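You operate a simulated robot arm through the tools that you are given. There is no shell and no other tool. Be economical: measure what you need, move in short steps, check, and stop when the job is done.

The job below is to be done with a simulated robot arm. You get a single attempt, and the scene is never put back.

JOB
Light the mill lamp, raise the knee until the gauge reads 1 mm and zero the gauge there.
Fine: lock the knee before zeroing; the probe stays on the tube in the green vice.
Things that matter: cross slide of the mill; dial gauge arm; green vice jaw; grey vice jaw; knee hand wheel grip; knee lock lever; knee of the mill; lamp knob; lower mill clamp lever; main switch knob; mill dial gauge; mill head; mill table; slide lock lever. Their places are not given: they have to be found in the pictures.

It is judged by the outcome, as a careful person would: the job done as asked, and still so three seconds after it is handed in. It fails if anything else is knocked over, pushed out of place, dropped, spilled or broken.

ROBOT AND FRAMES
A 6-joint arm with a two-finger parallel gripper, fixed in place. Base frame: the origin is at the foot of the arm, x ahead of it, y to its left, z up. Lengths are in mm, angles in degrees, forces in N, time in s.
With the tool pointing down near the work surface it reaches from about 100 to 740 mm from the base axis. Its first joint turns from -166.0 to 166.0 degrees. Payload 3.91 kg.
The tool frame sits at the grasp point between the pads (the TCP): z along the fingers, y along the line on which they close. The tips reach 30 mm beyond it. Largest opening 110 mm; finger width 20, thickness 10; the body of the gripper, 48 by 112 mm, starts 55 mm behind the TCP.
Orientation is told as [roll, pitch, yaw] about the base's x, y, z axes, in that order, counted from this pose: with the fingers straight down and closing along the base's y, the tool's x points along the base's -x, its y along +y and its z along -z.

CONTROLS
- The arm moves only by the tool step_arm. Its argument "plan" is a list that holds one entry, the list of rows, each a list of 7 numbers: the shift along the base's x, y, z in units of 20 mm (1.0 is 20 mm), then the turn, a rotation vector about the base's x, y, z in units of 5 degrees (1.0 is 5 degrees), then the finger opening in mm, from 0 to 110. In form: [[[x, y, z, wx, wy, wz, fingers], ...]]. A call has 1 to 8 rows; each row shifts and turns the commanded pose from where the row before left it. A call with a number of a shift or a turn outside -1 to 1 is refused whole. A row lasts 0.2 s, in which the tool goes at most 50 mm and 8.6 degrees; a call with a longer step from one row to the next is refused whole, and so is a gripper value outside its range. A pose out of reach is approached as far as the arm can. The call stops where the force on the tool passes 50 N (or 10 N more than at its start, if that is more) or the arm is blocked; 0.2 s more then pass. The fingers move at their own pace (about 45 mm/s each) and stop on an object; they squeeze with about 28 N. The grip force told is the motor's: it shows also when the fingers shut on nothing. Time passes only in rows, and 0.2 s behind the last, so rows that do not move let the fingers close. It gives the time, the measured TCP pose, the force on the tool (base axes), the opening and the grip force at its end, in the units of the frame above (readings bear some noise), with the torque about the TCP (base axes, N m) and any sound that the robot's microphone picked up.
- Cameras (640 x 400 px; columns grow to the right, rows downward): "scene" is fixed at [401.4, -497.6, 1195.4]; the picture's right is [0.99, -0.10, 0.00], its down [-0.01, -0.11, -0.99] and it looks along [0.10, 0.99, -0.11] (base axes); focal length 276 px, centre (320, 200). "wrist" rides on the gripper at [77, 7, -114] in the tool frame; the picture's right is [-0.09, 1.00, 0.00], its down [-0.80, -0.07, -0.59] and it looks along [-0.59, -0.05, 0.80] (tool axes); focal length 270 px, centre (320, 200).
- capture(camera): a new picture of that camera. No time passes.
- slide_trunk(by): slides the trunk up (or, below 0, down) by that many mm; the arm rides with it, the base frame stays. It gives what a move gives, with no picture.
- pixel_to_xyz(camera, pixels): for up to 12 pixels [column, row] of the newest picture of that camera ("zoom" is the newest enlarged one), the place [x, y, z] in the base frame of the surface seen there, good to about 3 mm. No time passes.
- enlarge(camera, box): a new picture of the part [left, top, right, bottom] of that camera's present view, enlarged. No time passes.
- finish_job(): hands the job in; it is judged then, once.

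Keep the steps short. Do not move on a guess: measure, check each grasp and each placing, and mend mistakes. In all there are 80 turns and 46 pictures (those below and enlarged ones count). Leave the gripper open and the arm clear of the work at the hand-in unless told otherwise, and finish with a single line.

The tools are called after "Call:" as a command line: name --argument value ..., lists and objects as JSON in quotes. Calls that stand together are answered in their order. step_arm: Moves the arm, as the interface text tells. Its arguments: {"type":"object","properties":{"plan":{"type":"array","items":{"type":"array","items":{"type":"array","items":{"type":"number"}}}}},"required":["plan"]} The other tools are called the same way: slide_trunk (by) slides the trunk up or down; capture (camera) takes a picture; pixel_to_xyz (camera, pixels) gives the place of the surface under pixels of a picture; enlarge (camera, box) takes an enlarged picture of a part of a camera's view; finish_job () hands the job in.

At the start:

```text
time_s: 0.0
position: [275.7, 326.9, 1452.2]
ee_rot: [0.0, 0.0, 0.1]
ft_force: [-0.4, 0.4, -0.4]
wrist_torque: [0.03, 0.03, -0.02]
gripper_width: 110.0
grip_force: 0.1
trunk travel left (down, up): [-500.0, 110.0]
```

scene: 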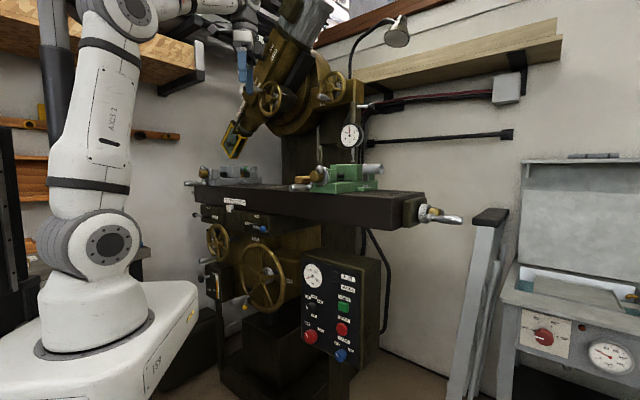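
wrist: 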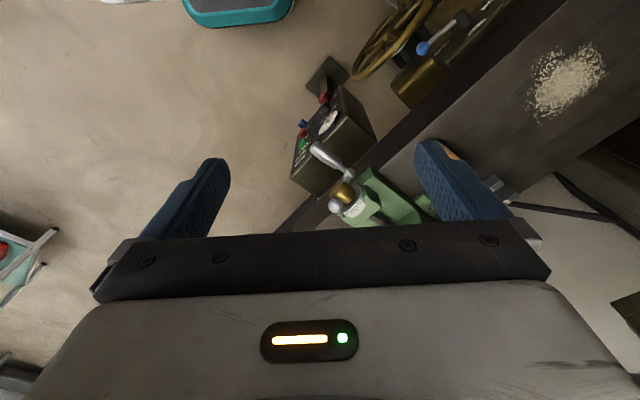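

I'll look closer at the control panel, the knee wheels, and the gauge first.

Call:
enlarge --camera "scene" --box '[290, 240, 400, 380]'

Call:
enlarge --camera "scene" --box '[180, 190, 310, 320]'

Call:
enlarge --camera "scene" --box '[280, 90, 460, 230]'

```text
2.86 times, centred on (345, 310) of scene
```

zoom: 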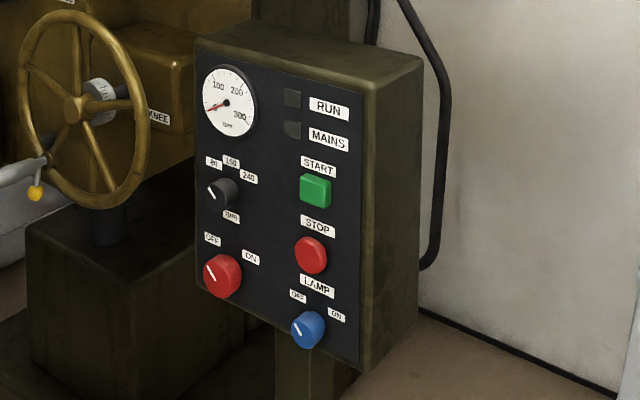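

```text
3.08 times, centred on (245, 255) of scene
```

zoom: 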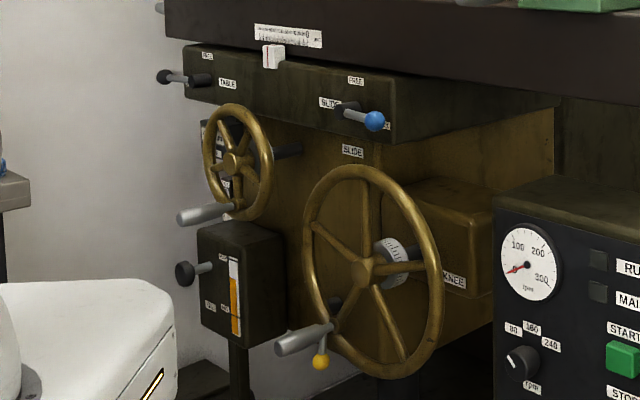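

```text
2.86 times, centred on (370, 160) of scene
```

zoom: 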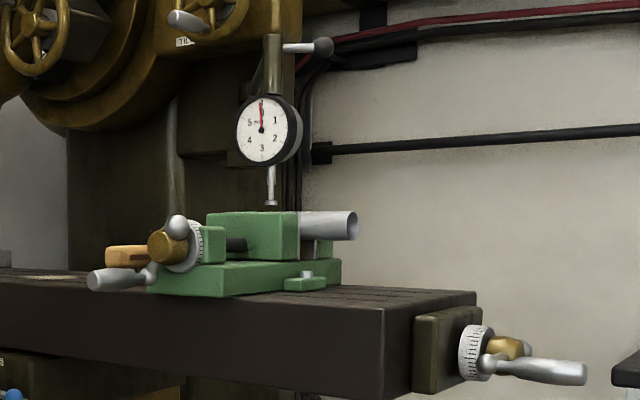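

Gauge at zoom (262,130), probe tip (271,203), tube (330,225). Measuring these.

Call:
pixel_to_xyz --camera "zoom" --pixels '[[262, 130], [271, 203], [330, 225], [310, 217], [350, 213], [352, 226], [250, 215], [225, 240], [325, 47], [290, 130], [275, 60], [305, 280]]'

Call:
pixel_to_xyz --camera "scene" --pixels '[[342, 355], [311, 337], [345, 307], [343, 330], [265, 229], [245, 305], [243, 300], [262, 275], [272, 268], [220, 242], [203, 288], [310, 270]]'

Call:
enlarge --camera "scene" --box '[235, 240, 305, 315]'

Call:
enlarge --camera "scene" --box '[330, 110, 390, 195]'

```text
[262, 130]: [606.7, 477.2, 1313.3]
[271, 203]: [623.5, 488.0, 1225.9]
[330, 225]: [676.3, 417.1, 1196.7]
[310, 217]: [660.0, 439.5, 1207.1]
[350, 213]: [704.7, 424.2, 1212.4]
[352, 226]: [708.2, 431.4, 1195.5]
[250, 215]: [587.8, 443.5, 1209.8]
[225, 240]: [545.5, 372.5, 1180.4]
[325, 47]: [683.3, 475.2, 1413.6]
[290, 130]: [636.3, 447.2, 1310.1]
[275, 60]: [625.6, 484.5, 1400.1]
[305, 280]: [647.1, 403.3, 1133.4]
```

```text
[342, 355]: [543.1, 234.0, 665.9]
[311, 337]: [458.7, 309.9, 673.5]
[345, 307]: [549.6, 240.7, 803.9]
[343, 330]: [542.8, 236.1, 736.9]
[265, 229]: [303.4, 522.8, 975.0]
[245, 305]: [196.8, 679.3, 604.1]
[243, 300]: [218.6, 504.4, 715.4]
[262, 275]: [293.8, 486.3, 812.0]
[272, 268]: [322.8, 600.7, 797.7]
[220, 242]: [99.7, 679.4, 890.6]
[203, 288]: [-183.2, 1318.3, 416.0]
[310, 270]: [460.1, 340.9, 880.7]
```

```text
5.33 times, centred on (270, 278) of scene
```

zoom: 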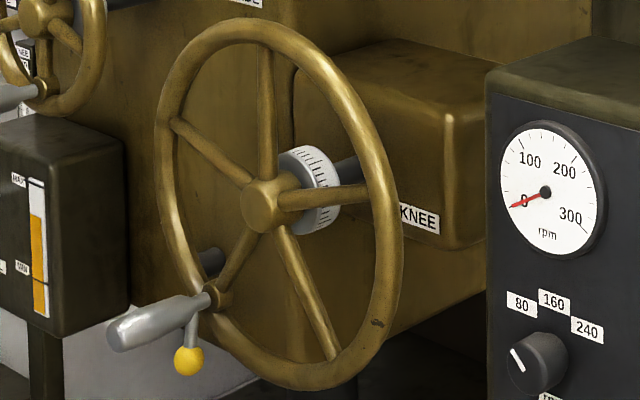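

```text
4.71 times, centred on (360, 152) of scene
```

zoom: 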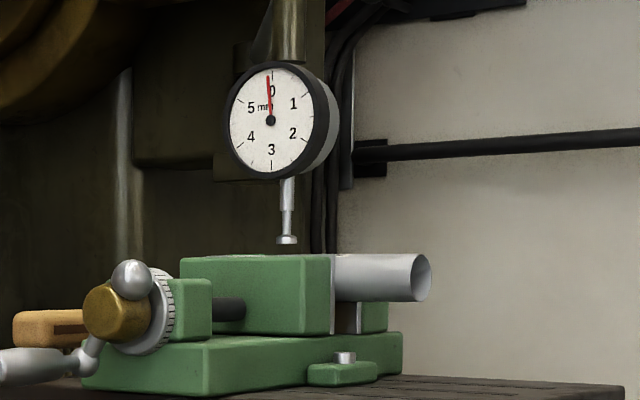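

The probe hangs a bit above the tube; the hand is at 0. I need the labels around the left wheel, and the lever under the knee wheel.

Call:
enlarge --camera "scene" --box '[190, 215, 250, 310]'

Call:
enlarge --camera "scene" --box '[190, 190, 290, 250]'

```text
4.21 times, centred on (220, 262) of scene
```

zoom: 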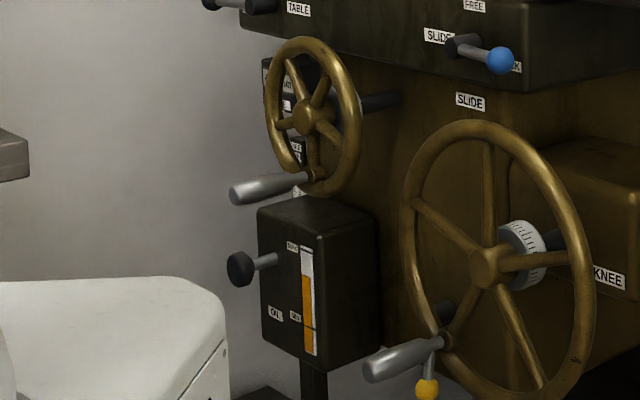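

```text
6.40 times, centred on (240, 220) of scene
```

zoom: 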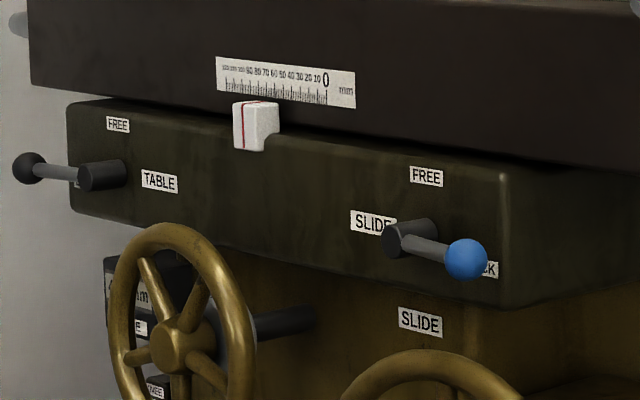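

Lamp knob is at scene (341,355). I'll measure the panel plane and knob using an enlarged view of it.

Call:
enlarge --camera "scene" --box '[320, 320, 370, 375]'

Call:
pixel_to_xyz --camera "scene" --pixels '[[305, 290], [308, 320], [352, 370], [355, 320], [330, 265], [325, 340], [330, 310], [352, 285]]'

```text
7.27 times, centred on (345, 348) of scene
```

zoom: 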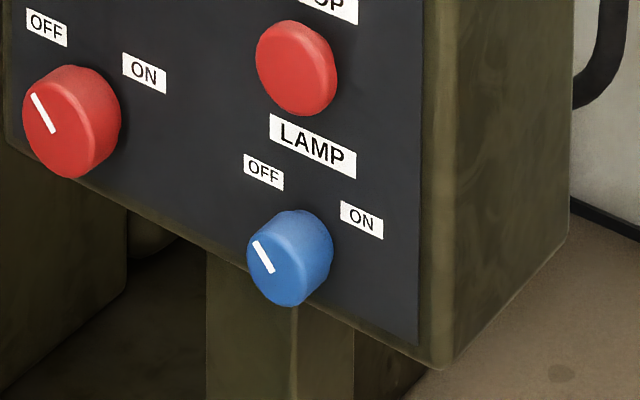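

```text
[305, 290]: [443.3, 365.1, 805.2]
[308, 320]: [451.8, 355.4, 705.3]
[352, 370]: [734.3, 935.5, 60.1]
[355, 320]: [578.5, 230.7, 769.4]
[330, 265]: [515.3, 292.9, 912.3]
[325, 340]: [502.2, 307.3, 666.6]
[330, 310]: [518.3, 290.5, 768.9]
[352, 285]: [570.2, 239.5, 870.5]
```

Call:
pixel_to_xyz --camera "zoom" --pixels '[[263, 257], [275, 262], [320, 240], [275, 235], [280, 290], [251, 262], [300, 262], [290, 215], [299, 300], [361, 220], [263, 172], [315, 120]]'

```text
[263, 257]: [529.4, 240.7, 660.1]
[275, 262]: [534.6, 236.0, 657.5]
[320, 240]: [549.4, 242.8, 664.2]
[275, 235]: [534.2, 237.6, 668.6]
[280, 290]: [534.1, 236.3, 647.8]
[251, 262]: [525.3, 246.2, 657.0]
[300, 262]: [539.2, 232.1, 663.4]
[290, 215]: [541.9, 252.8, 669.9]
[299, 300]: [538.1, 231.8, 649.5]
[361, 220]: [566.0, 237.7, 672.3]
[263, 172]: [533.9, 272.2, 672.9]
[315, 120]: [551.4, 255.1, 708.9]
```

Panel normal is (-0.707,-0.707,0). The lamp knob's face centre is about (534,236,659), diameter about 33, protruding 26. I'll back the tool off from the mill head, then lower the trunk.

Call:
step_arm --plan '[[[-0.7, -0.7, 0, 0, 0, 0, 110], [-0.7, -0.7, 0, 0, 0, 0, 90], [-0.7, -0.7, 0, 0, 0, 0, 70], [-0.7, -0.7, 0, 0, 0, 0, 70]]]'

Call:
slide_trunk --by -350

Call:
capture --camera "scene"

```text
time_s: 1.0
position: [219.1, 271.1, 1451.1]
ee_rot: [0.0, 0.0, 0.1]
ft_force: [-0.1, -0.4, -0.3]
wrist_torque: [0.03, -0.01, -0.04]
gripper_width: 69.7
grip_force: 0.2
trunk travel left (down, up): [-500.0, 110.0]
```

```text
time_s: 4.4
position: [221.4, 271.0, 1100.5]
ee_rot: [0.0, 0.0, -0.1]
ft_force: [0.0, -0.4, -0.1]
wrist_torque: [-0.01, -0.05, -0.04]
gripper_width: 70.0
grip_force: 0.1
trunk travel left (down, up): [-150.0, 460.0]
```

```text
35 pictures are left
```

scene: 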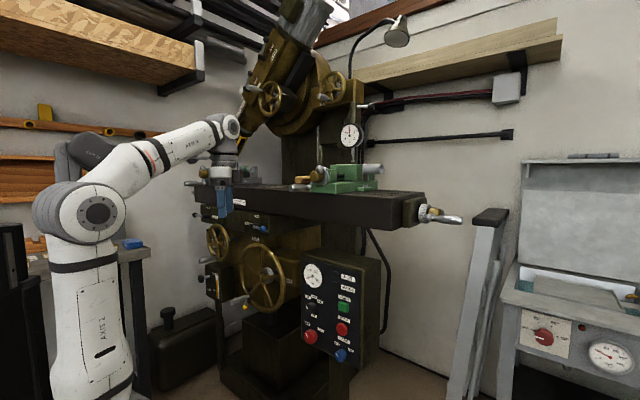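

Rotating the tool to horizontal, pointing along (0.707,0.707,0), while moving down and in front of the panel.

Call:
step_arm --plan '[[[0.65, -0.37, -1, 0.4137, -0.999, 0.4137, 70], [0.65, -0.37, -1, 0.4137, -0.999, 0.4137, 70], [0.65, -0.37, -1, 0.4137, -0.999, 0.4137, 70], [0.65, -0.37, -1, 0.4137, -0.999, 0.4137, 70], [0.65, -0.37, -1, 0.4137, -0.999, 0.4137, 70], [0.65, -0.37, -1, 0.4137, -0.999, 0.4137, 70], [0.65, -0.37, -1, 0.4137, -0.999, 0.4137, 70], [0.65, -0.37, -1, 0.4137, -0.999, 0.4137, 70]]]'

Call:
step_arm --plan '[[[0.65, -0.37, -1, 0.4137, -0.999, 0.4137, 70], [0.65, -0.37, -1, 0.4137, -0.999, 0.4137, 70], [0.65, -0.37, -1, 0.4137, -0.999, 0.4137, 70], [0.65, -0.37, -1, 0.4137, -0.999, 0.4137, 70], [0.65, -0.37, -1, 0.4137, -0.999, 0.4137, 70], [0.65, -0.37, -1, 0.4137, -0.999, 0.4137, 70], [0.65, -0.37, -1, 0.4137, -0.999, 0.4137, 70], [0.65, -0.37, -1, 0.4137, -0.999, 0.4137, 70]]]'

Call:
step_arm --plan '[[[0.65, -0.37, -1, 0.4137, -0.999, 0.4137, 70], [0, 0, 0, 0, 0, 0, 70]]]'

Call:
capture --camera "wrist"

```text
time_s: 6.2
position: [324.6, 213.2, 941.3]
ee_rot: [12.6, -41.7, 12.6]
ft_force: [0.2, 0.4, -0.3]
wrist_torque: [-0.01, -0.03, 0.02]
gripper_width: 69.9
grip_force: 0.1
trunk travel left (down, up): [-150.0, 460.0]
```

```text
time_s: 7.2
position: [327.4, 237.0, 881.1]
ee_rot: [17.0, -59.0, 25.8]
ft_force: [-0.4, 1.3, 0.2]
wrist_torque: [-0.02, 0.0, 0.01]
gripper_width: 70.0
grip_force: 0.1
out of reach, approached as far as the arm can: row 4
trunk travel left (down, up): [-150.0, 460.0]
stopped in row 4: the arm was blocked; the commanded pose is now the measured one
```

```text
time_s: 7.8
position: [320.2, 244.3, 877.4]
ee_rot: [17.5, -61.1, 29.3]
ft_force: [0.0, 0.1, 0.2]
wrist_torque: [0.0, 0.01, 0.03]
gripper_width: 70.0
grip_force: 0.0
out of reach, approached as far as the arm can: row 1
trunk travel left (down, up): [-150.0, 460.0]
```

```text
34 pictures are left
```

wrist: 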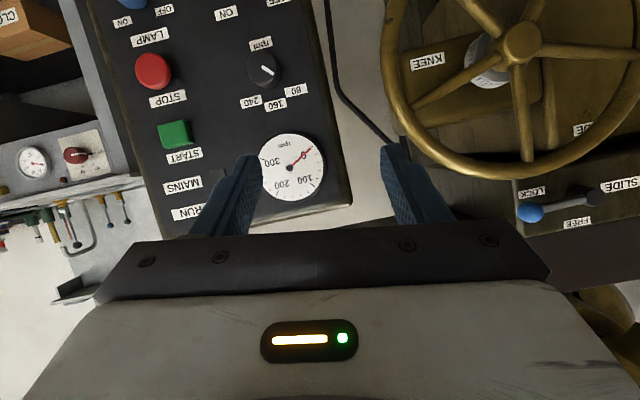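

The arm can't fold tightly enough here, because the wrist is too close to the base. I'll lower the trunk the remaining 150, then go outward toward the panel before finishing the rotation.

Call:
slide_trunk --by -150

Call:
step_arm --plan '[[[1, -0.3, 0, 0, 0, 0, 70], [1, -0.3, 0, 0, 0, 0, 70], [1, -0.3, 0, 0, 0, 0, 70], [1, -0.3, 0, 0, 0, 0, 70], [1, -0.3, 0, 0, 0, 0, 70], [1, -0.3, 0, 0, 0, 0, 70]]]'

Call:
step_arm --plan '[[[0.5, -0.3, 0, 0.459, -0.848, -0.058, 70], [0.5, -0.2, 0, 0.459, -0.848, -0.058, 70], [0.5, -0.2, 0, 0.459, -0.848, -0.058, 70], [0.5, 0, 0, 0.459, -0.848, -0.058, 70], [0.3, 0, 0, 0.459, -0.848, -0.058, 70], [0.3, 0, 0, 0.459, -0.848, -0.058, 70], [0, 0, 0, 0, 0, 0, 70]]]'

```text
time_s: 9.7
position: [326.0, 247.9, 809.8]
ee_rot: [17.3, -58.6, 29.8]
ft_force: [0.0, 0.2, 0.2]
wrist_torque: [0.04, -0.02, -0.03]
gripper_width: 70.1
grip_force: 0.0
trunk travel left (down, up): [-98.0, 512.0]
stopped: the arm was blocked; the commanded pose is now the measured one
```

```text
time_s: 10.4
position: [315.3, 284.1, 825.8]
ee_rot: [16.4, -61.3, 40.7]
ft_force: [-0.2, 0.2, 0.2]
wrist_torque: [0.0, 0.03, 0.0]
gripper_width: 70.2
grip_force: 0.1
trunk travel left (down, up): [-98.0, 512.0]
stopped in row 3: the arm was blocked; the commanded pose is now the measured one
```

```text
time_s: 11.5
position: [320.4, 309.3, 854.9]
ee_rot: [-18.6, -82.4, 81.1]
ft_force: [-0.6, -0.1, -0.1]
wrist_torque: [-0.01, -0.01, 0.0]
gripper_width: 69.9
grip_force: 0.1
out of reach, approached as far as the arm can: row 3, 4, 5
trunk travel left (down, up): [-98.0, 512.0]
stopped in row 5: the arm was blocked; the commanded pose is now the measured one
```

The arm is being blocked by something. Looking.

Call:
capture --camera "scene"

```text
33 pictures are left
```

scene: 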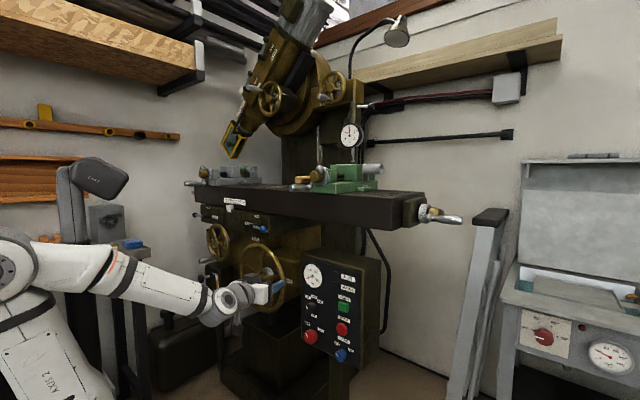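

Nothing was touched; the arm just folds too tightly with its shoulder at wrist height. Raising the trunk 250 unfolds it.

Call:
slide_trunk --by 250

```text
time_s: 14.1
position: [321.5, 309.2, 1101.9]
ee_rot: [-18.2, -82.3, 80.4]
ft_force: [-0.2, 0.5, 0.4]
wrist_torque: [-0.01, 0.01, -0.02]
gripper_width: 70.1
grip_force: 0.0
trunk travel left (down, up): [-348.0, 262.0]
```

Call:
step_arm --plan '[[[0.5, -0.5, -0.5, 0.37, -0.12, -0.86, 70], [0.5, -0.5, -0.5, 0.37, -0.12, -0.86, 70], [0.5, -0.5, -0.5, 0.37, -0.12, -0.86, 70], [0.5, -0.5, -0.5, 0.36, -0.12, -0.85, 70], [0.5, -0.5, -1, 0, 0, 0, 70], [0.5, -0.5, -1, 0, 0, 0, 70], [0.5, -0.3, -1, 0, 0, 0, 70], [0.5, -0.3, -1, 0, 0, 0, 70]]]'

```text
time_s: 15.9
position: [458.7, 257.6, 1023.5]
ee_rot: [162.8, -90.1, -117.6]
ft_force: [-0.7, 0.4, 0.5]
wrist_torque: [0.02, 0.04, -0.01]
gripper_width: 69.7
grip_force: 0.0
out of reach, approached as far as the arm can: row 1, 2, 3, 4, 5, 6, 7
trunk travel left (down, up): [-348.0, 262.0]
```

Call:
step_arm --plan '[[[0, 0, 0, 0, 0, 0, 70], [0, 0, 0, 0, 0, 0, 70]]]'

Call:
capture --camera "scene"

```text
time_s: 16.5
position: [457.7, 258.8, 1022.3]
ee_rot: [61.6, -89.9, -16.3]
ft_force: [-0.1, -1.3, -0.1]
wrist_torque: [0.0, -0.01, 0.01]
gripper_width: 70.0
grip_force: 0.1
trunk travel left (down, up): [-348.0, 262.0]
```

```text
32 pictures are left
```

scene: 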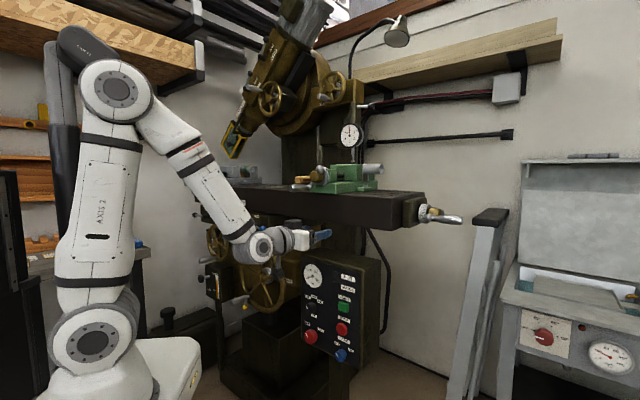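

The orientation is now exactly as wanted and the arm has a good shape. Going down toward the lamp knob.

Call:
step_arm --plan '[[[0, -0.5, -1, 0, 0, 0, 70], [0, -0.5, -1, 0, 0, 0, 70], [0, -0.5, -1, 0, 0, 0, 70], [0.2, -0.5, -1, 0, 0, 0, 70], [0.2, -0.5, -1, 0, 0, 0, 70], [0.2, -0.5, -1, 0, 0, 0, 70], [0.2, -0.2, -1, 0, 0, 0, 70], [0.2, 0, -1, 0, 0, 0, 70]]]'

Call:
step_arm --plan '[[[0.2, 0, -1, 0, 0, 0, 70], [0.2, 0, -1, 0, 0, 0, 70], [0.2, 0, -1, 0, 0, 0, 70], [0.1, 0, -1, 0, 0, 0, 70], [0, 0, -1, 0, 0, 0, 70], [0, 0, -1, 0, 0, 0, 70]]]'

```text
time_s: 18.3
position: [523.5, 195.0, 908.6]
ee_rot: [74.0, -89.5, -28.6]
ft_force: [-0.2, 0.4, -0.6]
wrist_torque: [0.0, -0.01, 0.02]
gripper_width: 69.9
grip_force: 0.0
out of reach, approached as far as the arm can: row 1, 2, 3, 5, 6, 7, 8
trunk travel left (down, up): [-348.0, 262.0]
```

```text
time_s: 19.6
position: [579.6, 185.5, 866.0]
ee_rot: [145.2, -89.0, -99.4]
ft_force: [-32.9, -23.3, 18.8]
wrist_torque: [0.89, 0.6, 1.75]
gripper_width: 74.1
grip_force: 3.5
out of reach, approached as far as the arm can: row 1, 2, 3, 4, 5, 6
trunk travel left (down, up): [-348.0, 262.0]
stopped in row 6: the force on the tool passed its limit at 62 N (the readings are from after the stop); the commanded pose is now the measured one
```

The tool touched the panel at the edge of reach, about 60 N, and stopped. Backing off and up. The height has to come from the trunk, not the arm.

Call:
step_arm --plan '[[[-0.5, -0.5, 0.7, 0, 0, 0, 70], [-0.5, -0.5, 0.7, 0, 0, 0, 70], [-0.7, 0, 1, 0, 0, 0, 70], [-0.7, 0, 1, 0, 0, 0, 70], [-0.7, 0.2, 1, 0, 0, 0, 70], [-0.7, 0.2, 1, 0, 0, 0, 70]]]'

Call:
enlarge --camera "scene" --box '[230, 200, 400, 380]'

```text
time_s: 21.0
position: [508.3, 173.7, 970.7]
ee_rot: [125.8, -89.2, -80.3]
ft_force: [-0.2, 0.6, 0.1]
wrist_torque: [-0.04, 0.01, 0.03]
gripper_width: 70.1
grip_force: 0.1
trunk travel left (down, up): [-348.0, 262.0]
```

```text
2.22 times, centred on (315, 290) of scene
```

zoom: 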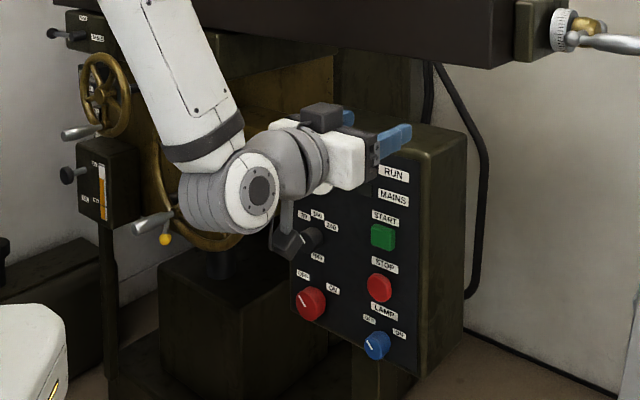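

Nothing was disturbed. The trunk goes down 310 to bring the tool to knob height.

Call:
slide_trunk --by -310

Call:
capture --camera "wrist"

```text
time_s: 24.1
position: [507.1, 175.4, 660.4]
ee_rot: [126.7, -89.3, -81.1]
ft_force: [0.4, 0.0, 0.1]
wrist_torque: [0.01, 0.01, 0.02]
gripper_width: 70.0
grip_force: 0.1
trunk travel left (down, up): [-38.0, 572.0]
```

```text
30 pictures are left
```

wrist: 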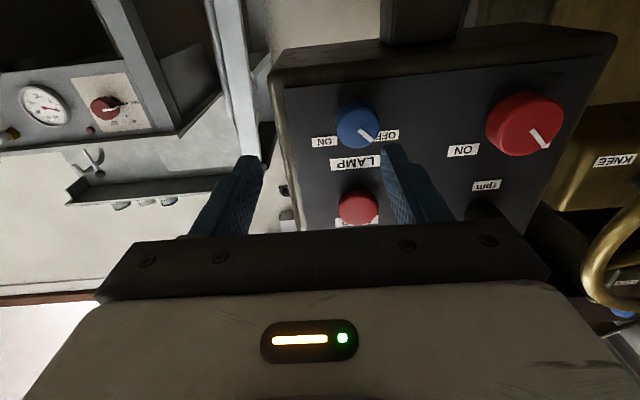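

Reach is fine here. Measuring the knob in the wrist view (face at ~(358,128)).

Call:
pixel_to_xyz --camera "wrist" --pixels '[[345, 126], [358, 130], [370, 128], [358, 140], [358, 112], [380, 122], [337, 125], [358, 145], [440, 120]]'

```text
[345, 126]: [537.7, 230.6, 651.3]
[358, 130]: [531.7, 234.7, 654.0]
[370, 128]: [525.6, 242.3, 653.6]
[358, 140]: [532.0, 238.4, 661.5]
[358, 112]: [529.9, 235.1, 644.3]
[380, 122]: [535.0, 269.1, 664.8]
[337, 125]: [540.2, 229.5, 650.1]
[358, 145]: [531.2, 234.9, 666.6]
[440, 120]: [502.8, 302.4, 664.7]
```

Knob centre ≈ (532,236,656). Aligning laterally, then advancing so the pads straddle the knob.

Call:
step_arm --plan '[[[-0.45, 0.45, -0.1, 0, 0, 0, 70], [-0.44, 0.44, -0.1, 0, 0, 0, 70], [0.45, 0.45, 0, 0, 0, 0, 70], [0.47, 0.47, 0, 0, 0, 0, 70], [0.47, 0.47, 0, 0, 0, 0, 70], [0.47, 0.47, 0, 0, 0, 0, 70], [0, 0, 0, 0, 0, 0, 70]]]'

Call:
capture --camera "wrist"

```text
time_s: 25.7
position: [527.5, 230.3, 656.6]
ee_rot: [124.7, -89.4, -79.0]
ft_force: [0.4, 0.3, 0.3]
wrist_torque: [-0.01, 0.02, -0.01]
gripper_width: 70.0
grip_force: 0.0
trunk travel left (down, up): [-38.0, 572.0]
```

```text
29 pictures are left
```

wrist: 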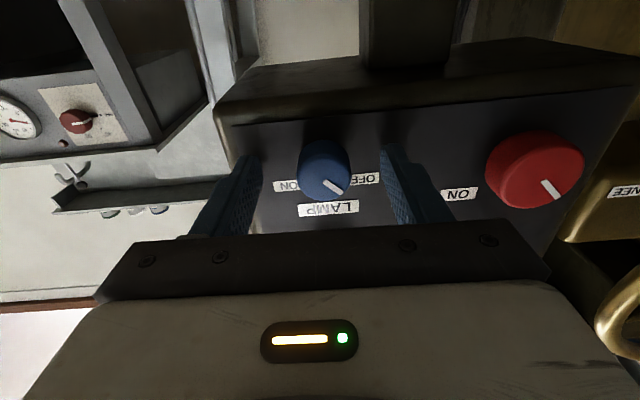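

The knob sits between the fingers. Closing on it.

Call:
step_arm --plan '[[[0, 0, 0, 0, 0, 0, 20], [0, 0, 0, 0, 0, 0, 20], [0, 0, 0, 0, 0, 0, 20], [0, 0, 0, 0, 0, 0, 20]]]'

```text
time_s: 26.7
position: [526.1, 230.6, 656.1]
ee_rot: [129.4, -89.4, -83.6]
ft_force: [-12.4, 13.5, -1.3]
wrist_torque: [0.19, -0.18, 0.64]
gripper_width: 29.7
grip_force: 44.8
trunk travel left (down, up): [-38.0, 572.0]
```

Gripped (29.7 mm), but with an 18 N side force. I'll ease the tool 2 mm to that side and turn clockwise.

Call:
step_arm --plan '[[[-0.06, 0.06, 0, 0, 0, 0, 20], [0, 0, 0, 0.7, 0.7, 0, 20], [0, 0, 0, 0.7, 0.7, 0, 20], [0, 0, 0, 0.7, 0.7, 0, 20], [0, 0, 0, 0.7, 0.7, 0, 20], [0, 0, 0, 0.7, 0.7, 0, 20], [0, 0, 0, 0.7, 0.7, 0, 20]]]'

```text
time_s: 28.3
position: [526.1, 230.6, 655.7]
ee_rot: [91.2, -59.7, -45.8]
ft_force: [-10.1, -7.6, -1.6]
wrist_torque: [-0.57, 0.6, 0.51]
gripper_width: 29.6
grip_force: 44.8
trunk travel left (down, up): [-38.0, 572.0]
```

Call:
step_arm --plan '[[[0, 0, 0, 0.8, 0.8, 0, 20], [0, 0, 0, 0.8, 0.8, 0, 20], [0, 0, 0, 0.8, 0.8, 0, 20], [0, 0, 0, 0.8, 0.8, 0, 20], [0, 0, 0, 0.8, 0.8, 0, 20], [0, 0, 0, 0.8, 0.8, 0, 20]]]'

Call:
capture --camera "scene"

```text
time_s: 29.7
position: [525.7, 231.5, 656.5]
ee_rot: [90.9, -25.7, -45.5]
ft_force: [-6.5, -5.9, -9.4]
wrist_torque: [-0.1, 0.1, -0.13]
gripper_width: 29.4
grip_force: 44.8
trunk travel left (down, up): [-38.0, 572.0]
```

```text
28 pictures are left
```

scene: 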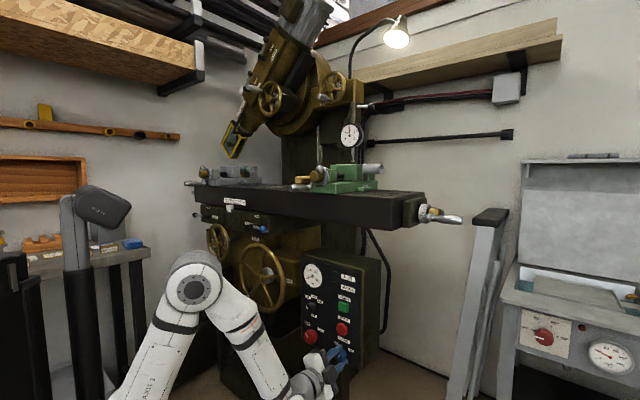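

The lamp is lit after about 64°. A little more turn to seat it at ON, watching the torque.

Call:
step_arm --plan '[[[0, 0, 0, 0.7, 0.7, 0, 20], [0, 0, 0, 0.7, 0.7, 0, 20]]]'

Call:
enlarge --camera "wrist" --box '[220, 80, 460, 240]'

```text
time_s: 30.3
position: [525.8, 229.5, 656.4]
ee_rot: [90.6, -15.8, -45.5]
ft_force: [-8.5, -10.6, -10.9]
wrist_torque: [-0.24, 0.26, 0.4]
gripper_width: 29.3
grip_force: 45.8
trunk travel left (down, up): [-38.0, 572.0]
```

```text
2.50 times, centred on (340, 160) of wrist
```

zoom: 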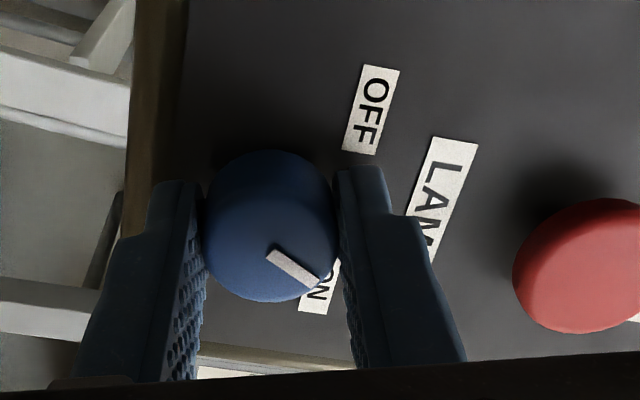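

The pointer is on ON. Releasing and backing straight off.

Call:
step_arm --plan '[[[0, 0, 0, 0, 0, 0, 70], [0, 0, 0, 0, 0, 0, 70], [0, 0, 0, 0, 0, 0, 70], [-0.5, -0.5, 0, 0, 0, 0, 70], [-0.6, -0.6, 0, 0, 0, 0, 70], [-0.7, -0.7, 0, 0, 0, 0, 70]]]'

Call:
capture --camera "scene"

```text
time_s: 31.7
position: [492.5, 195.7, 656.8]
ee_rot: [90.8, -15.8, -45.5]
ft_force: [0.5, 0.0, 0.3]
wrist_torque: [0.01, 0.01, -0.01]
gripper_width: 70.1
grip_force: 0.0
out of reach, approached as far as the arm can: row 6
trunk travel left (down, up): [-38.0, 572.0]
```

```text
26 pictures are left
```

scene: 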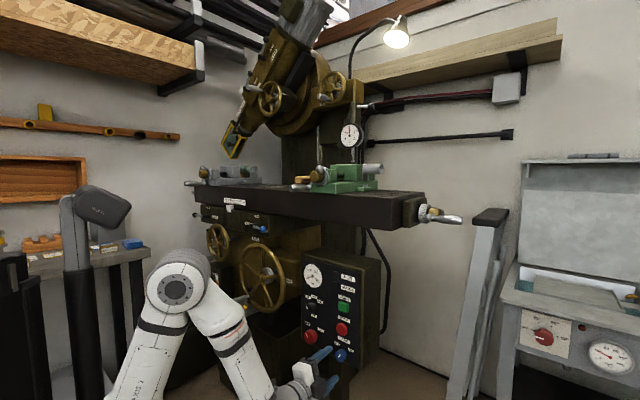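

The lamp is on and the knob is free. Now the knee wheel: enlarged view and rim, hub and grip points.

Call:
enlarge --camera "scene" --box '[235, 240, 305, 315]'

Call:
pixel_to_xyz --camera "zoom" --pixels '[[265, 207], [225, 32], [165, 180], [320, 380], [392, 250], [130, 332], [165, 318], [195, 300], [188, 360], [192, 335], [210, 260], [218, 298]]'

```text
5.33 times, centred on (270, 278) of scene
```

zoom: 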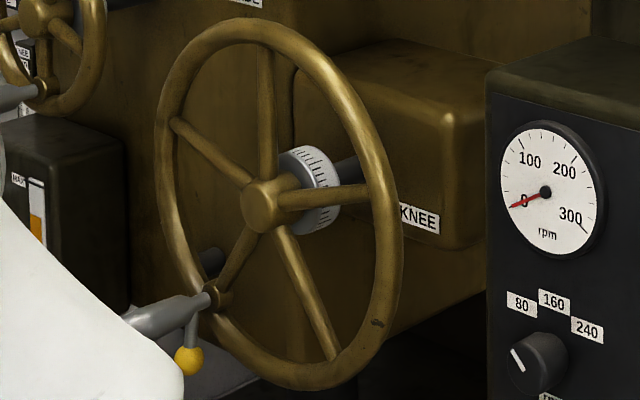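

```text
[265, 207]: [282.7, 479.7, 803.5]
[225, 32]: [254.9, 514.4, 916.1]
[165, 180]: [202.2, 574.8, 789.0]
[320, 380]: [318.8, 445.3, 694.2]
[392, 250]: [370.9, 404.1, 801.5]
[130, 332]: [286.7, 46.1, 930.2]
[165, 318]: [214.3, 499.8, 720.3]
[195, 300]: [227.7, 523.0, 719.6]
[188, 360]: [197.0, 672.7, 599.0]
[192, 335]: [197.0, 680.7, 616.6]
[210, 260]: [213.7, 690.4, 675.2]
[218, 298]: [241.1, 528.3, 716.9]
```

Wheel: centre s≈-140 along the face, z≈804, crank radius ≈109. The grip runs from x+y≈740 out to ≈665 at (206,499,717). First I turn the tool upright again and tilt it 45° down, which reaches better.

Call:
step_arm --plan '[[[0, 0, 0, -0.816, -0.816, 0, 70], [0, 0, 0, -0.816, -0.816, 0, 70], [0, 0, 0, -0.816, -0.816, 0, 70], [0, 0, 0, -0.816, -0.816, 0, 70], [0, 0, 0, -0.816, -0.816, 0, 70], [0, 0, 0, -0.816, -0.816, 0, 70], [0, 0, 0, -0.816, -0.816, 0, 70], [0, 0, 0, -0.816, -0.816, 0, 70]]]'

Call:
step_arm --plan '[[[0, 0, 0, -0.816, -0.816, 0, 70], [0, 0, 0, -0.816, -0.816, 0, 70], [0, 0, 0, -0.816, -0.816, 0, 70], [0, 0, 0, -0.816, -0.816, 0, 70], [0, 0, 0, -0.816, -0.816, 0, 70]]]'

Call:
step_arm --plan '[[[0, 0, 0.5, -0.795, 0.795, 0, 70], [0, 0, 0.5, -0.795, 0.795, 0, 70], [0, 0, 0.5, -0.795, 0.795, 0, 70], [0, 0, 0.5, -0.795, 0.795, 0, 70], [0, 0, 0.5, -0.795, 0.795, 0, 70], [0, 0, 0.5, -0.795, 0.795, 0, 70], [0, 0, 0.5, -0.795, 0.795, 0, 70], [0, 0, 0.5, -0.795, 0.795, 0, 70]]]'

Call:
slide_trunk --by 100

```text
time_s: 33.5
position: [495.0, 196.1, 657.3]
ee_rot: [91.4, -62.2, -45.9]
ft_force: [0.1, 0.1, -0.3]
wrist_torque: [-0.01, 0.0, 0.01]
gripper_width: 70.1
grip_force: 0.1
trunk travel left (down, up): [-38.0, 572.0]
```

```text
time_s: 34.7
position: [493.3, 195.7, 658.5]
ee_rot: [-110.5, -88.9, 156.2]
ft_force: [-0.3, 0.5, -0.3]
wrist_torque: [-0.04, -0.01, 0.0]
gripper_width: 69.8
grip_force: 0.1
trunk travel left (down, up): [-38.0, 572.0]
```

```text
time_s: 36.5
position: [493.1, 195.8, 738.1]
ee_rot: [-0.3, -45.4, 46.3]
ft_force: [0.6, -0.4, 0.6]
wrist_torque: [0.02, -0.03, -0.03]
gripper_width: 69.9
grip_force: 0.1
trunk travel left (down, up): [-38.0, 572.0]
```

```text
time_s: 37.8
position: [494.4, 195.4, 837.0]
ee_rot: [-0.3, -45.4, 46.3]
ft_force: [-0.1, 0.2, -0.6]
wrist_torque: [-0.02, -0.04, -0.01]
gripper_width: 70.3
grip_force: 0.1
trunk travel left (down, up): [-138.0, 472.0]
```

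Call:
step_arm --plan '[[[-1, 0.9, 0, 0, 0, 0, 70], [-1, 0.9, 0, 0, 0, 0, 70], [-1, 0.9, 0, 0, 0, 0, 70], [-1, 0.9, 0, 0, 0, 0, 70], [-1, 0.9, 0, 0, 0, 0, 70], [-1, 0.9, 0, 0, 0, 0, 70], [-1, 0.9, 0, 0, 0, 0, 70], [-1, 0.9, 0, 0, 0, 0, 70]]]'

Call:
step_arm --plan '[[[-1, 0.9, 0.2, 0, 0, 0, 70], [-1, 0.9, 0.2, 0, 0, 0, 70], [-1, 0.9, 0.2, 0, 0, 0, 70], [-1, 0.9, 0.2, 0, 0, 0, 70], [-1, 0.9, 0.2, 0, 0, 0, 70]]]'

Call:
capture --camera "wrist"

```text
time_s: 39.6
position: [332.6, 338.4, 837.6]
ee_rot: [-0.3, -45.5, 46.4]
ft_force: [0.2, 0.0, 0.6]
wrist_torque: [0.01, -0.02, -0.01]
gripper_width: 69.8
grip_force: 0.1
trunk travel left (down, up): [-138.0, 472.0]
```

```text
time_s: 40.8
position: [231.4, 429.9, 857.0]
ee_rot: [-0.4, -45.4, 46.2]
ft_force: [0.5, 0.0, 0.0]
wrist_torque: [0.01, -0.02, 0.01]
gripper_width: 69.9
grip_force: 0.0
trunk travel left (down, up): [-138.0, 472.0]
```

```text
24 pictures are left
```

wrist: 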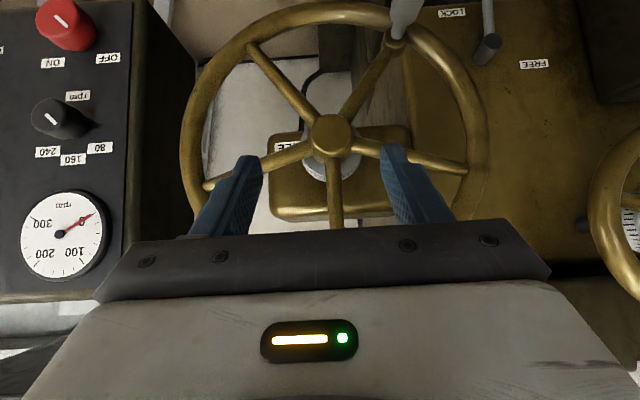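

Here the yellow-ball lever has LOCK (452,12) and FREE (535,63) labels, so it is the knee lock. I'll get its geometry.

Call:
pixel_to_xyz --camera "wrist" --pixels '[[452, 12], [535, 63], [488, 48], [490, 15], [489, 3], [500, 60], [404, 20], [397, 42], [333, 133], [190, 110], [485, 130], [333, 20]]'

Call:
enlarge --camera "wrist" --box '[380, 0, 580, 125]'

```text
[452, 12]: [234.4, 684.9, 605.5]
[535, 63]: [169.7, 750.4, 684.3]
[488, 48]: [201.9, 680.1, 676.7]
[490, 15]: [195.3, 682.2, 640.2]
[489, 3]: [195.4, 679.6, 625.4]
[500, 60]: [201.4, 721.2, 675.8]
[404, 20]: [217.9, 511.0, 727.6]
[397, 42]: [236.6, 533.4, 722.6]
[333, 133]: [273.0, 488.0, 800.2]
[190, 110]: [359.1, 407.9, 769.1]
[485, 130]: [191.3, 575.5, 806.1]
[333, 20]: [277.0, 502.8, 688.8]
```

```text
3.20 times, centred on (480, 62) of wrist
```

zoom: 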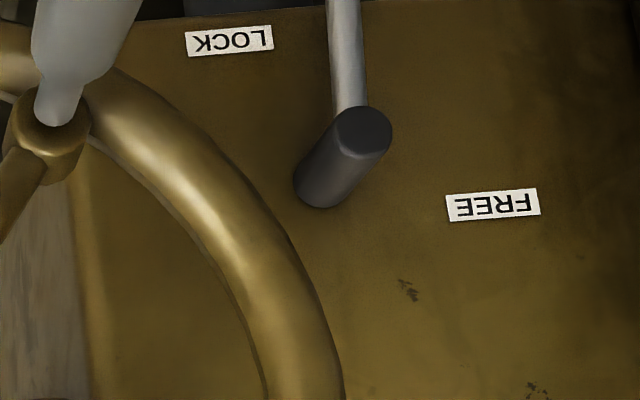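

The lever hangs down from its pivot (s≈-340, z≈676), 16° off the LOCK label. FREE is to the left, so the knee appears locked now and must be freed first. I'll check the obstacles around it: oil box and base block.

Call:
pixel_to_xyz --camera "scene" --pixels '[[211, 270], [218, 285], [225, 290], [203, 275], [232, 285], [205, 300], [260, 335], [255, 325], [243, 325], [222, 298]]'

Call:
capture --camera "scene"

```text
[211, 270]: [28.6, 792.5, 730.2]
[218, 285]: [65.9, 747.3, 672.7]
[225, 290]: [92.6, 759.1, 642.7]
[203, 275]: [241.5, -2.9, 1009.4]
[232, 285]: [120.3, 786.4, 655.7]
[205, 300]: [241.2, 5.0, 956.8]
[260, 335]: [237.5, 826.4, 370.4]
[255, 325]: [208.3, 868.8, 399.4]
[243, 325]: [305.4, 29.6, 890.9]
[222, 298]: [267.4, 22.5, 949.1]
```

```text
22 pictures are left
```

scene: 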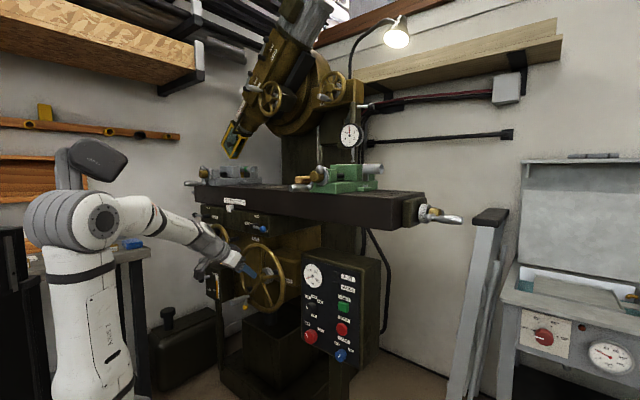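

The oil box right side is at s≈-471 and doesn't interfere. Moving left at this height past the grip, then down, then rotating back to horizontal.

Call:
step_arm --plan '[[[-0.7, 0.88, 0, 0, 0, 0, 50], [-0.7, 0.88, 0, 0, 0, 0, 50], [-0.7, 0.88, 0, 0, 0, 0, 50], [-0.7, 0.88, 0, 0, 0, 0, 50], [-0.7, 0.88, 0, 0, 0, 0, 50], [-0.7, 0.88, 0, 0, 0, 0, 50], [-0.7, 0.88, 0, 0, 0, 0, 50], [-0.7, 0.88, 0, 0, 0, 0, 50]]]'

Call:
slide_trunk --by -100

Call:
step_arm --plan '[[[0, 0, -1, 0.795, -0.795, 0, 50], [0, 0, -1, 0.795, -0.795, 0, 50], [0, 0, -1, 0.795, -0.795, 0, 50], [0, 0, -1, 0.795, -0.795, 0, 50], [0, 0, -1, 0.795, -0.795, 0, 50], [0, 0, -1, 0.795, -0.795, 0, 50], [0, 0, -1, 0.795, -0.795, 0, 50], [0, 0, -0.9, 0.795, -0.795, 0, 50]]]'

Call:
capture --camera "wrist"

```text
time_s: 42.6
position: [120.8, 571.0, 856.8]
ee_rot: [-0.1, -45.5, 46.3]
ft_force: [-0.5, 0.2, -0.4]
wrist_torque: [-0.04, 0.02, 0.0]
gripper_width: 50.1
grip_force: 0.0
trunk travel left (down, up): [-138.0, 472.0]
```

```text
time_s: 43.9
position: [121.1, 571.0, 756.7]
ee_rot: [-0.4, -45.4, 46.4]
ft_force: [-0.3, -0.7, 1.2]
wrist_torque: [0.0, 0.01, -0.01]
gripper_width: 50.2
grip_force: 0.0
trunk travel left (down, up): [-38.0, 572.0]
```

```text
time_s: 45.7
position: [120.6, 571.6, 599.5]
ee_rot: [-119.3, -89.0, 164.9]
ft_force: [0.3, -0.4, 0.4]
wrist_torque: [-0.02, 0.0, 0.03]
gripper_width: 50.1
grip_force: 0.3
trunk travel left (down, up): [-38.0, 572.0]
```

```text
21 pictures are left
```

wrist: 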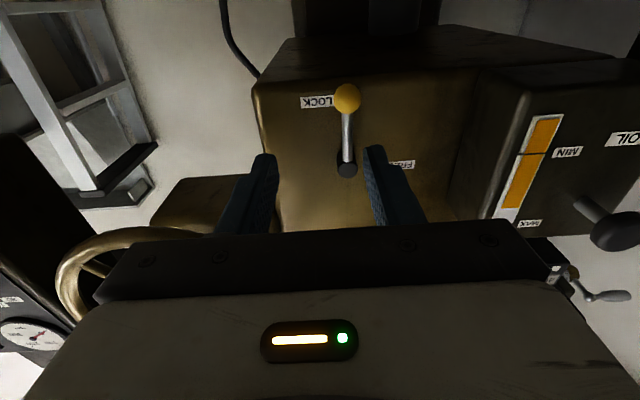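

Clear view: the ball is at (347,98), by the LOCK label. Measuring ball, stick and pivot.

Call:
pixel_to_xyz --camera "wrist" --pixels '[[347, 98], [347, 125], [347, 140], [347, 171], [336, 98], [359, 98], [320, 102], [395, 165], [347, 110]]'

```text
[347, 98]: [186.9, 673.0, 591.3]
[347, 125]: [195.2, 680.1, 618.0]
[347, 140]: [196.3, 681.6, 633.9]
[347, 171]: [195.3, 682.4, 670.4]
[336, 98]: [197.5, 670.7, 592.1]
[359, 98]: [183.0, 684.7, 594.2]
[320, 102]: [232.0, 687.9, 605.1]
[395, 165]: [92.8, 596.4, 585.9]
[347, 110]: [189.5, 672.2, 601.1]
```

Ball centre: s≈-343.5, z≈594, x+y≈878. Aligning and advancing with the fingers at 50 mm opening.

Call:
step_arm --plan '[[[-0.44, 0.44, -0.1, 0, 0, 0, 50], [-0.43, 0.43, -0.1, 0, 0, 0, 50], [0.68, 0.68, 0, 0, 0, 0, 50], [0.68, 0.68, 0, 0, 0, 0, 50], [0.68, 0.68, 0, 0, 0, 0, 50], [0.68, 0.68, 0, 0, 0, 0, 50], [0.68, 0.68, 0, 0, 0, 0, 50], [0.67, 0.67, 0, 0, 0, 0, 50]]]'

Call:
step_arm --plan '[[[0, 0, 0, 0, 0, 0, 10], [0, 0, 0, 0, 0, 0, 10], [0, 0, 0, 0, 0, 0, 10], [0, 0, 0, 0, 0, 0, 10]]]'

Call:
capture --camera "wrist"

```text
time_s: 47.5
position: [184.9, 671.6, 595.3]
ee_rot: [-111.4, -88.9, 157.1]
ft_force: [0.0, 0.3, -0.3]
wrist_torque: [0.02, -0.03, -0.02]
gripper_width: 50.2
grip_force: 0.1
trunk travel left (down, up): [-38.0, 572.0]
```

```text
time_s: 48.5
position: [184.2, 672.1, 595.0]
ee_rot: [-112.1, -88.9, 158.0]
ft_force: [-8.5, 18.2, 0.7]
wrist_torque: [-0.23, 0.07, 0.35]
gripper_width: 24.7
grip_force: 45.1
trunk travel left (down, up): [-38.0, 572.0]
```

```text
20 pictures are left
```

wrist: 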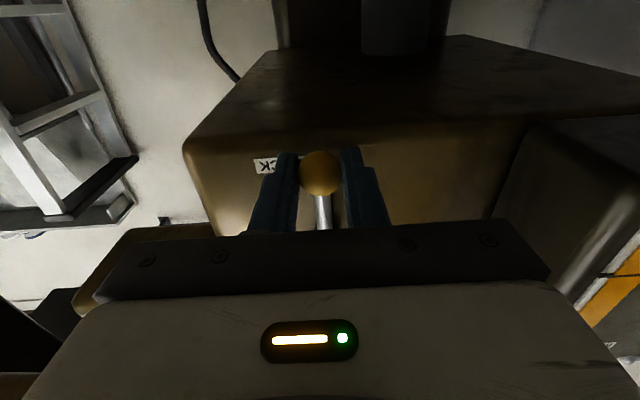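

Ball gripped. Swinging it clockwise along its arc toward FREE, rotating the tool with it.

Call:
step_arm --plan '[[[-0.349, 0.349, 0.03, 0.979, 0.979, 0, 10], [-0.344, 0.344, 0.089, 0.979, 0.979, 0, 10], [-0.334, 0.334, 0.147, 0.979, 0.979, 0, 10]]]'

```text
time_s: 49.3
position: [164.1, 690.6, 599.7]
ee_rot: [91.5, -70.1, -46.2]
ft_force: [5.5, -2.9, -2.6]
wrist_torque: [0.28, 0.3, -0.14]
gripper_width: 24.3
grip_force: 45.1
trunk travel left (down, up): [-38.0, 572.0]
```

Moving freely with low force. Continuing.

Call:
step_arm --plan '[[[-0.319, 0.319, 0.203, 0.979, 0.979, 0, 10], [-0.3, 0.3, 0.256, 0.979, 0.979, 0, 10], [-0.275, 0.275, 0.305, 0.979, 0.979, 0, 10], [-0.248, 0.248, 0.35, 0.979, 0.979, 0, 10]]]'

Call:
step_arm --plan '[[[-0.216, 0.216, 0.39, 0.979, 0.979, 0, 10], [-0.181, 0.181, 0.424, 0.979, 0.979, 0, 10], [-0.143, 0.143, 0.451, 0.979, 0.979, 0, 10]]]'

Call:
capture --camera "wrist"

```text
time_s: 49.9
position: [138.9, 733.1, 645.3]
ee_rot: [91.4, -59.1, -46.9]
ft_force: [-7.3, -25.9, 7.2]
wrist_torque: [0.33, -0.52, -0.38]
gripper_width: 24.4
grip_force: 45.3
out of reach, approached as far as the arm can: row 1, 2
trunk travel left (down, up): [-38.0, 572.0]
stopped in row 2: the force on the tool passed its limit at 92 N (the readings are from after the stop); the commanded pose is now the measured one
```

```text
time_s: 50.3
position: [137.5, 738.8, 650.7]
ee_rot: [90.0, -56.4, -47.0]
ft_force: [-7.4, -34.9, 7.1]
wrist_torque: [0.92, -0.4, -0.44]
gripper_width: 24.2
grip_force: 44.9
out of reach, approached as far as the arm can: row 1
trunk travel left (down, up): [-38.0, 572.0]
stopped in row 1: the force on the tool passed its limit at 117 N (the readings are from after the stop); the commanded pose is now the measured one
```

```text
19 pictures are left
```

wrist: 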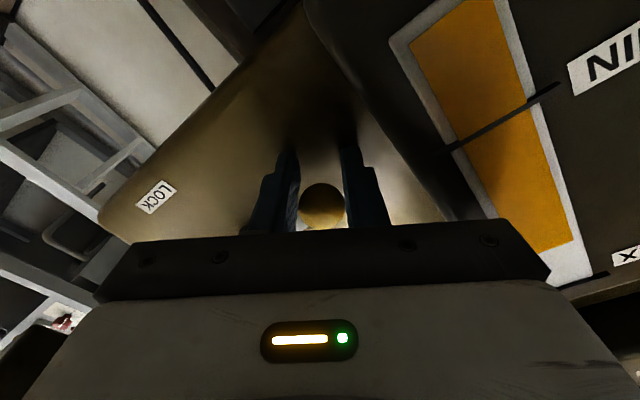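

The lever has swung to about 73°, but the arm hit a reach limit and pressed the panel. I'll release, back off, and look at the lever.

Call:
step_arm --plan '[[[-0.25, -0.25, 0, 0, 0, 0, 10], [0, 0, 0, 0, 0, 0, 50], [0, 0, 0, 0, 0, 0, 50], [0, 0, 0, 0, 0, 0, 50], [-0.5, -0.5, 0, 0, 0, 0, 50], [-0.6, -0.6, 0, 0, 0, 0, 50], [-0.6, -0.6, 0, 0, 0, 0, 50], [-0.6, -0.6, 0, 0, 0, 0, 50]]]'

Call:
capture --camera "wrist"

```text
time_s: 52.1
position: [81.1, 698.8, 656.8]
ee_rot: [89.2, -56.8, -46.4]
ft_force: [1.6, -0.3, 0.7]
wrist_torque: [0.01, 0.02, -0.04]
gripper_width: 49.7
grip_force: 0.1
out of reach, approached as far as the arm can: row 6, 7, 8
trunk travel left (down, up): [-38.0, 572.0]
```

```text
18 pictures are left
```

wrist: 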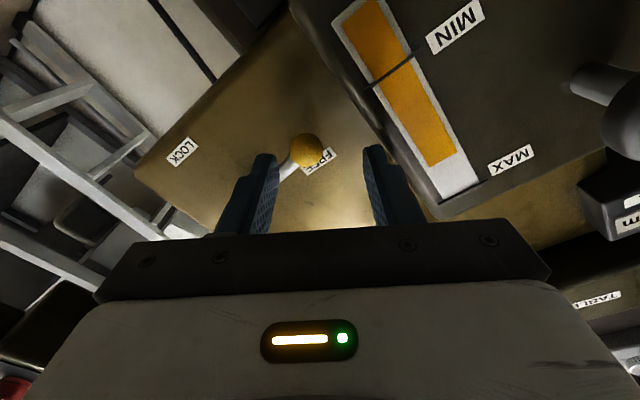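

The ball now sits over the FREE label. Checking its angle.

Call:
pixel_to_xyz --camera "wrist" --pixels '[[306, 150], [284, 166], [278, 172], [325, 158], [305, 165]]'

```text
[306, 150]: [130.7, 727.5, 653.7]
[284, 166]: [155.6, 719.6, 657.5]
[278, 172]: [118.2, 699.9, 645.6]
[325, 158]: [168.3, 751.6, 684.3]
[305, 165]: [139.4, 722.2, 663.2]
```

That is ≈75° from LOCK; the label geometry suggests an end near 78°, so it is FREE. Unrotating, stepping clear, and returning to the 45° tilt for the wheel grip.

Call:
step_arm --plan '[[[0.7, -0.9, 0, -0.939, -0.939, 0, 50], [0.7, -0.9, 0, -0.939, -0.939, 0, 50], [0.7, -0.9, 0, -0.939, -0.939, 0, 50], [0.7, -0.9, 0, -0.939, -0.939, 0, 50], [0.7, -0.9, 0, -0.939, -0.939, 0, 50], [-0.7, -0.7, 0, 0, 0, 0, 50], [-0.7, -0.7, 0, 0, 0, 0, 50]]]'

Call:
step_arm --plan '[[[0, 0, 0.8, -0.795, 0.795, 0, 50], [0, 0, 0.8, -0.795, 0.795, 0, 50], [0, 0, 0.8, -0.795, 0.795, 0, 50], [0, 0, 0.8, -0.795, 0.795, 0, 50], [0, 0, 0.8, -0.795, 0.795, 0, 50], [0, 0, 0.8, -0.795, 0.795, 0, 50], [0, 0, 0.8, -0.795, 0.795, 0, 50], [0, 0, 0.8, -0.795, 0.795, 0, 50]]]'

Call:
slide_trunk --by 60

```text
time_s: 53.7
position: [124.1, 581.0, 656.1]
ee_rot: [156.3, -89.1, -112.9]
ft_force: [0.8, -0.8, 0.1]
wrist_torque: [0.03, 0.02, -0.03]
gripper_width: 50.2
grip_force: 0.1
trunk travel left (down, up): [-38.0, 572.0]
```

```text
time_s: 55.5
position: [123.5, 581.2, 785.5]
ee_rot: [-1.2, -45.6, 44.5]
ft_force: [-0.3, 0.3, -0.5]
wrist_torque: [-0.02, 0.0, -0.01]
gripper_width: 49.9
grip_force: 0.1
trunk travel left (down, up): [-38.0, 572.0]
```

```text
time_s: 56.5
position: [124.2, 580.2, 844.9]
ee_rot: [-1.3, -45.8, 44.5]
ft_force: [-0.6, -0.5, 0.9]
wrist_torque: [0.01, 0.03, 0.01]
gripper_width: 50.1
grip_force: 0.1
trunk travel left (down, up): [-98.0, 512.0]
```

Call:
step_arm --plan '[[[0.28, -0.88, 0, 0, 0, 0, 50], [0.28, -0.88, 0, 0, 0, 0, 50], [0.28, -0.88, -0.4, 0, 0, 0, 50], [0.28, -0.88, -0.5, 0, 0, 0, 50], [0.28, -0.88, -0.6, 0, 0, 0, 50], [0.28, -0.88, -0.6, 0, 0, 0, 50], [0.28, -0.88, -0.6, 0, 0, 0, 50]]]'

Call:
capture --camera "wrist"

```text
time_s: 58.1
position: [163.9, 458.1, 789.9]
ee_rot: [-1.4, -45.7, 44.5]
ft_force: [-0.2, -0.1, -0.6]
wrist_torque: [0.0, 0.0, 0.01]
gripper_width: 50.1
grip_force: 0.0
trunk travel left (down, up): [-98.0, 512.0]
```

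```text
17 pictures are left
```

wrist: 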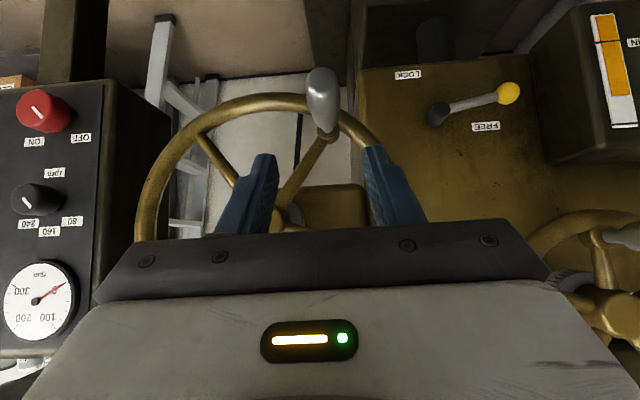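

Call:
pixel_to_xyz --camera "wrist" --pixels '[[320, 75], [322, 95], [324, 110], [325, 122], [327, 133], [310, 95], [334, 95], [321, 82]]'

```text
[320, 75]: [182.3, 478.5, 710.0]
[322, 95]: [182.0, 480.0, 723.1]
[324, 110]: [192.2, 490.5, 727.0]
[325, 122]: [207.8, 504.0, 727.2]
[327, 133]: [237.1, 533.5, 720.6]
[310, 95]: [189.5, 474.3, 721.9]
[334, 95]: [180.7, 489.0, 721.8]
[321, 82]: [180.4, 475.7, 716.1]
```

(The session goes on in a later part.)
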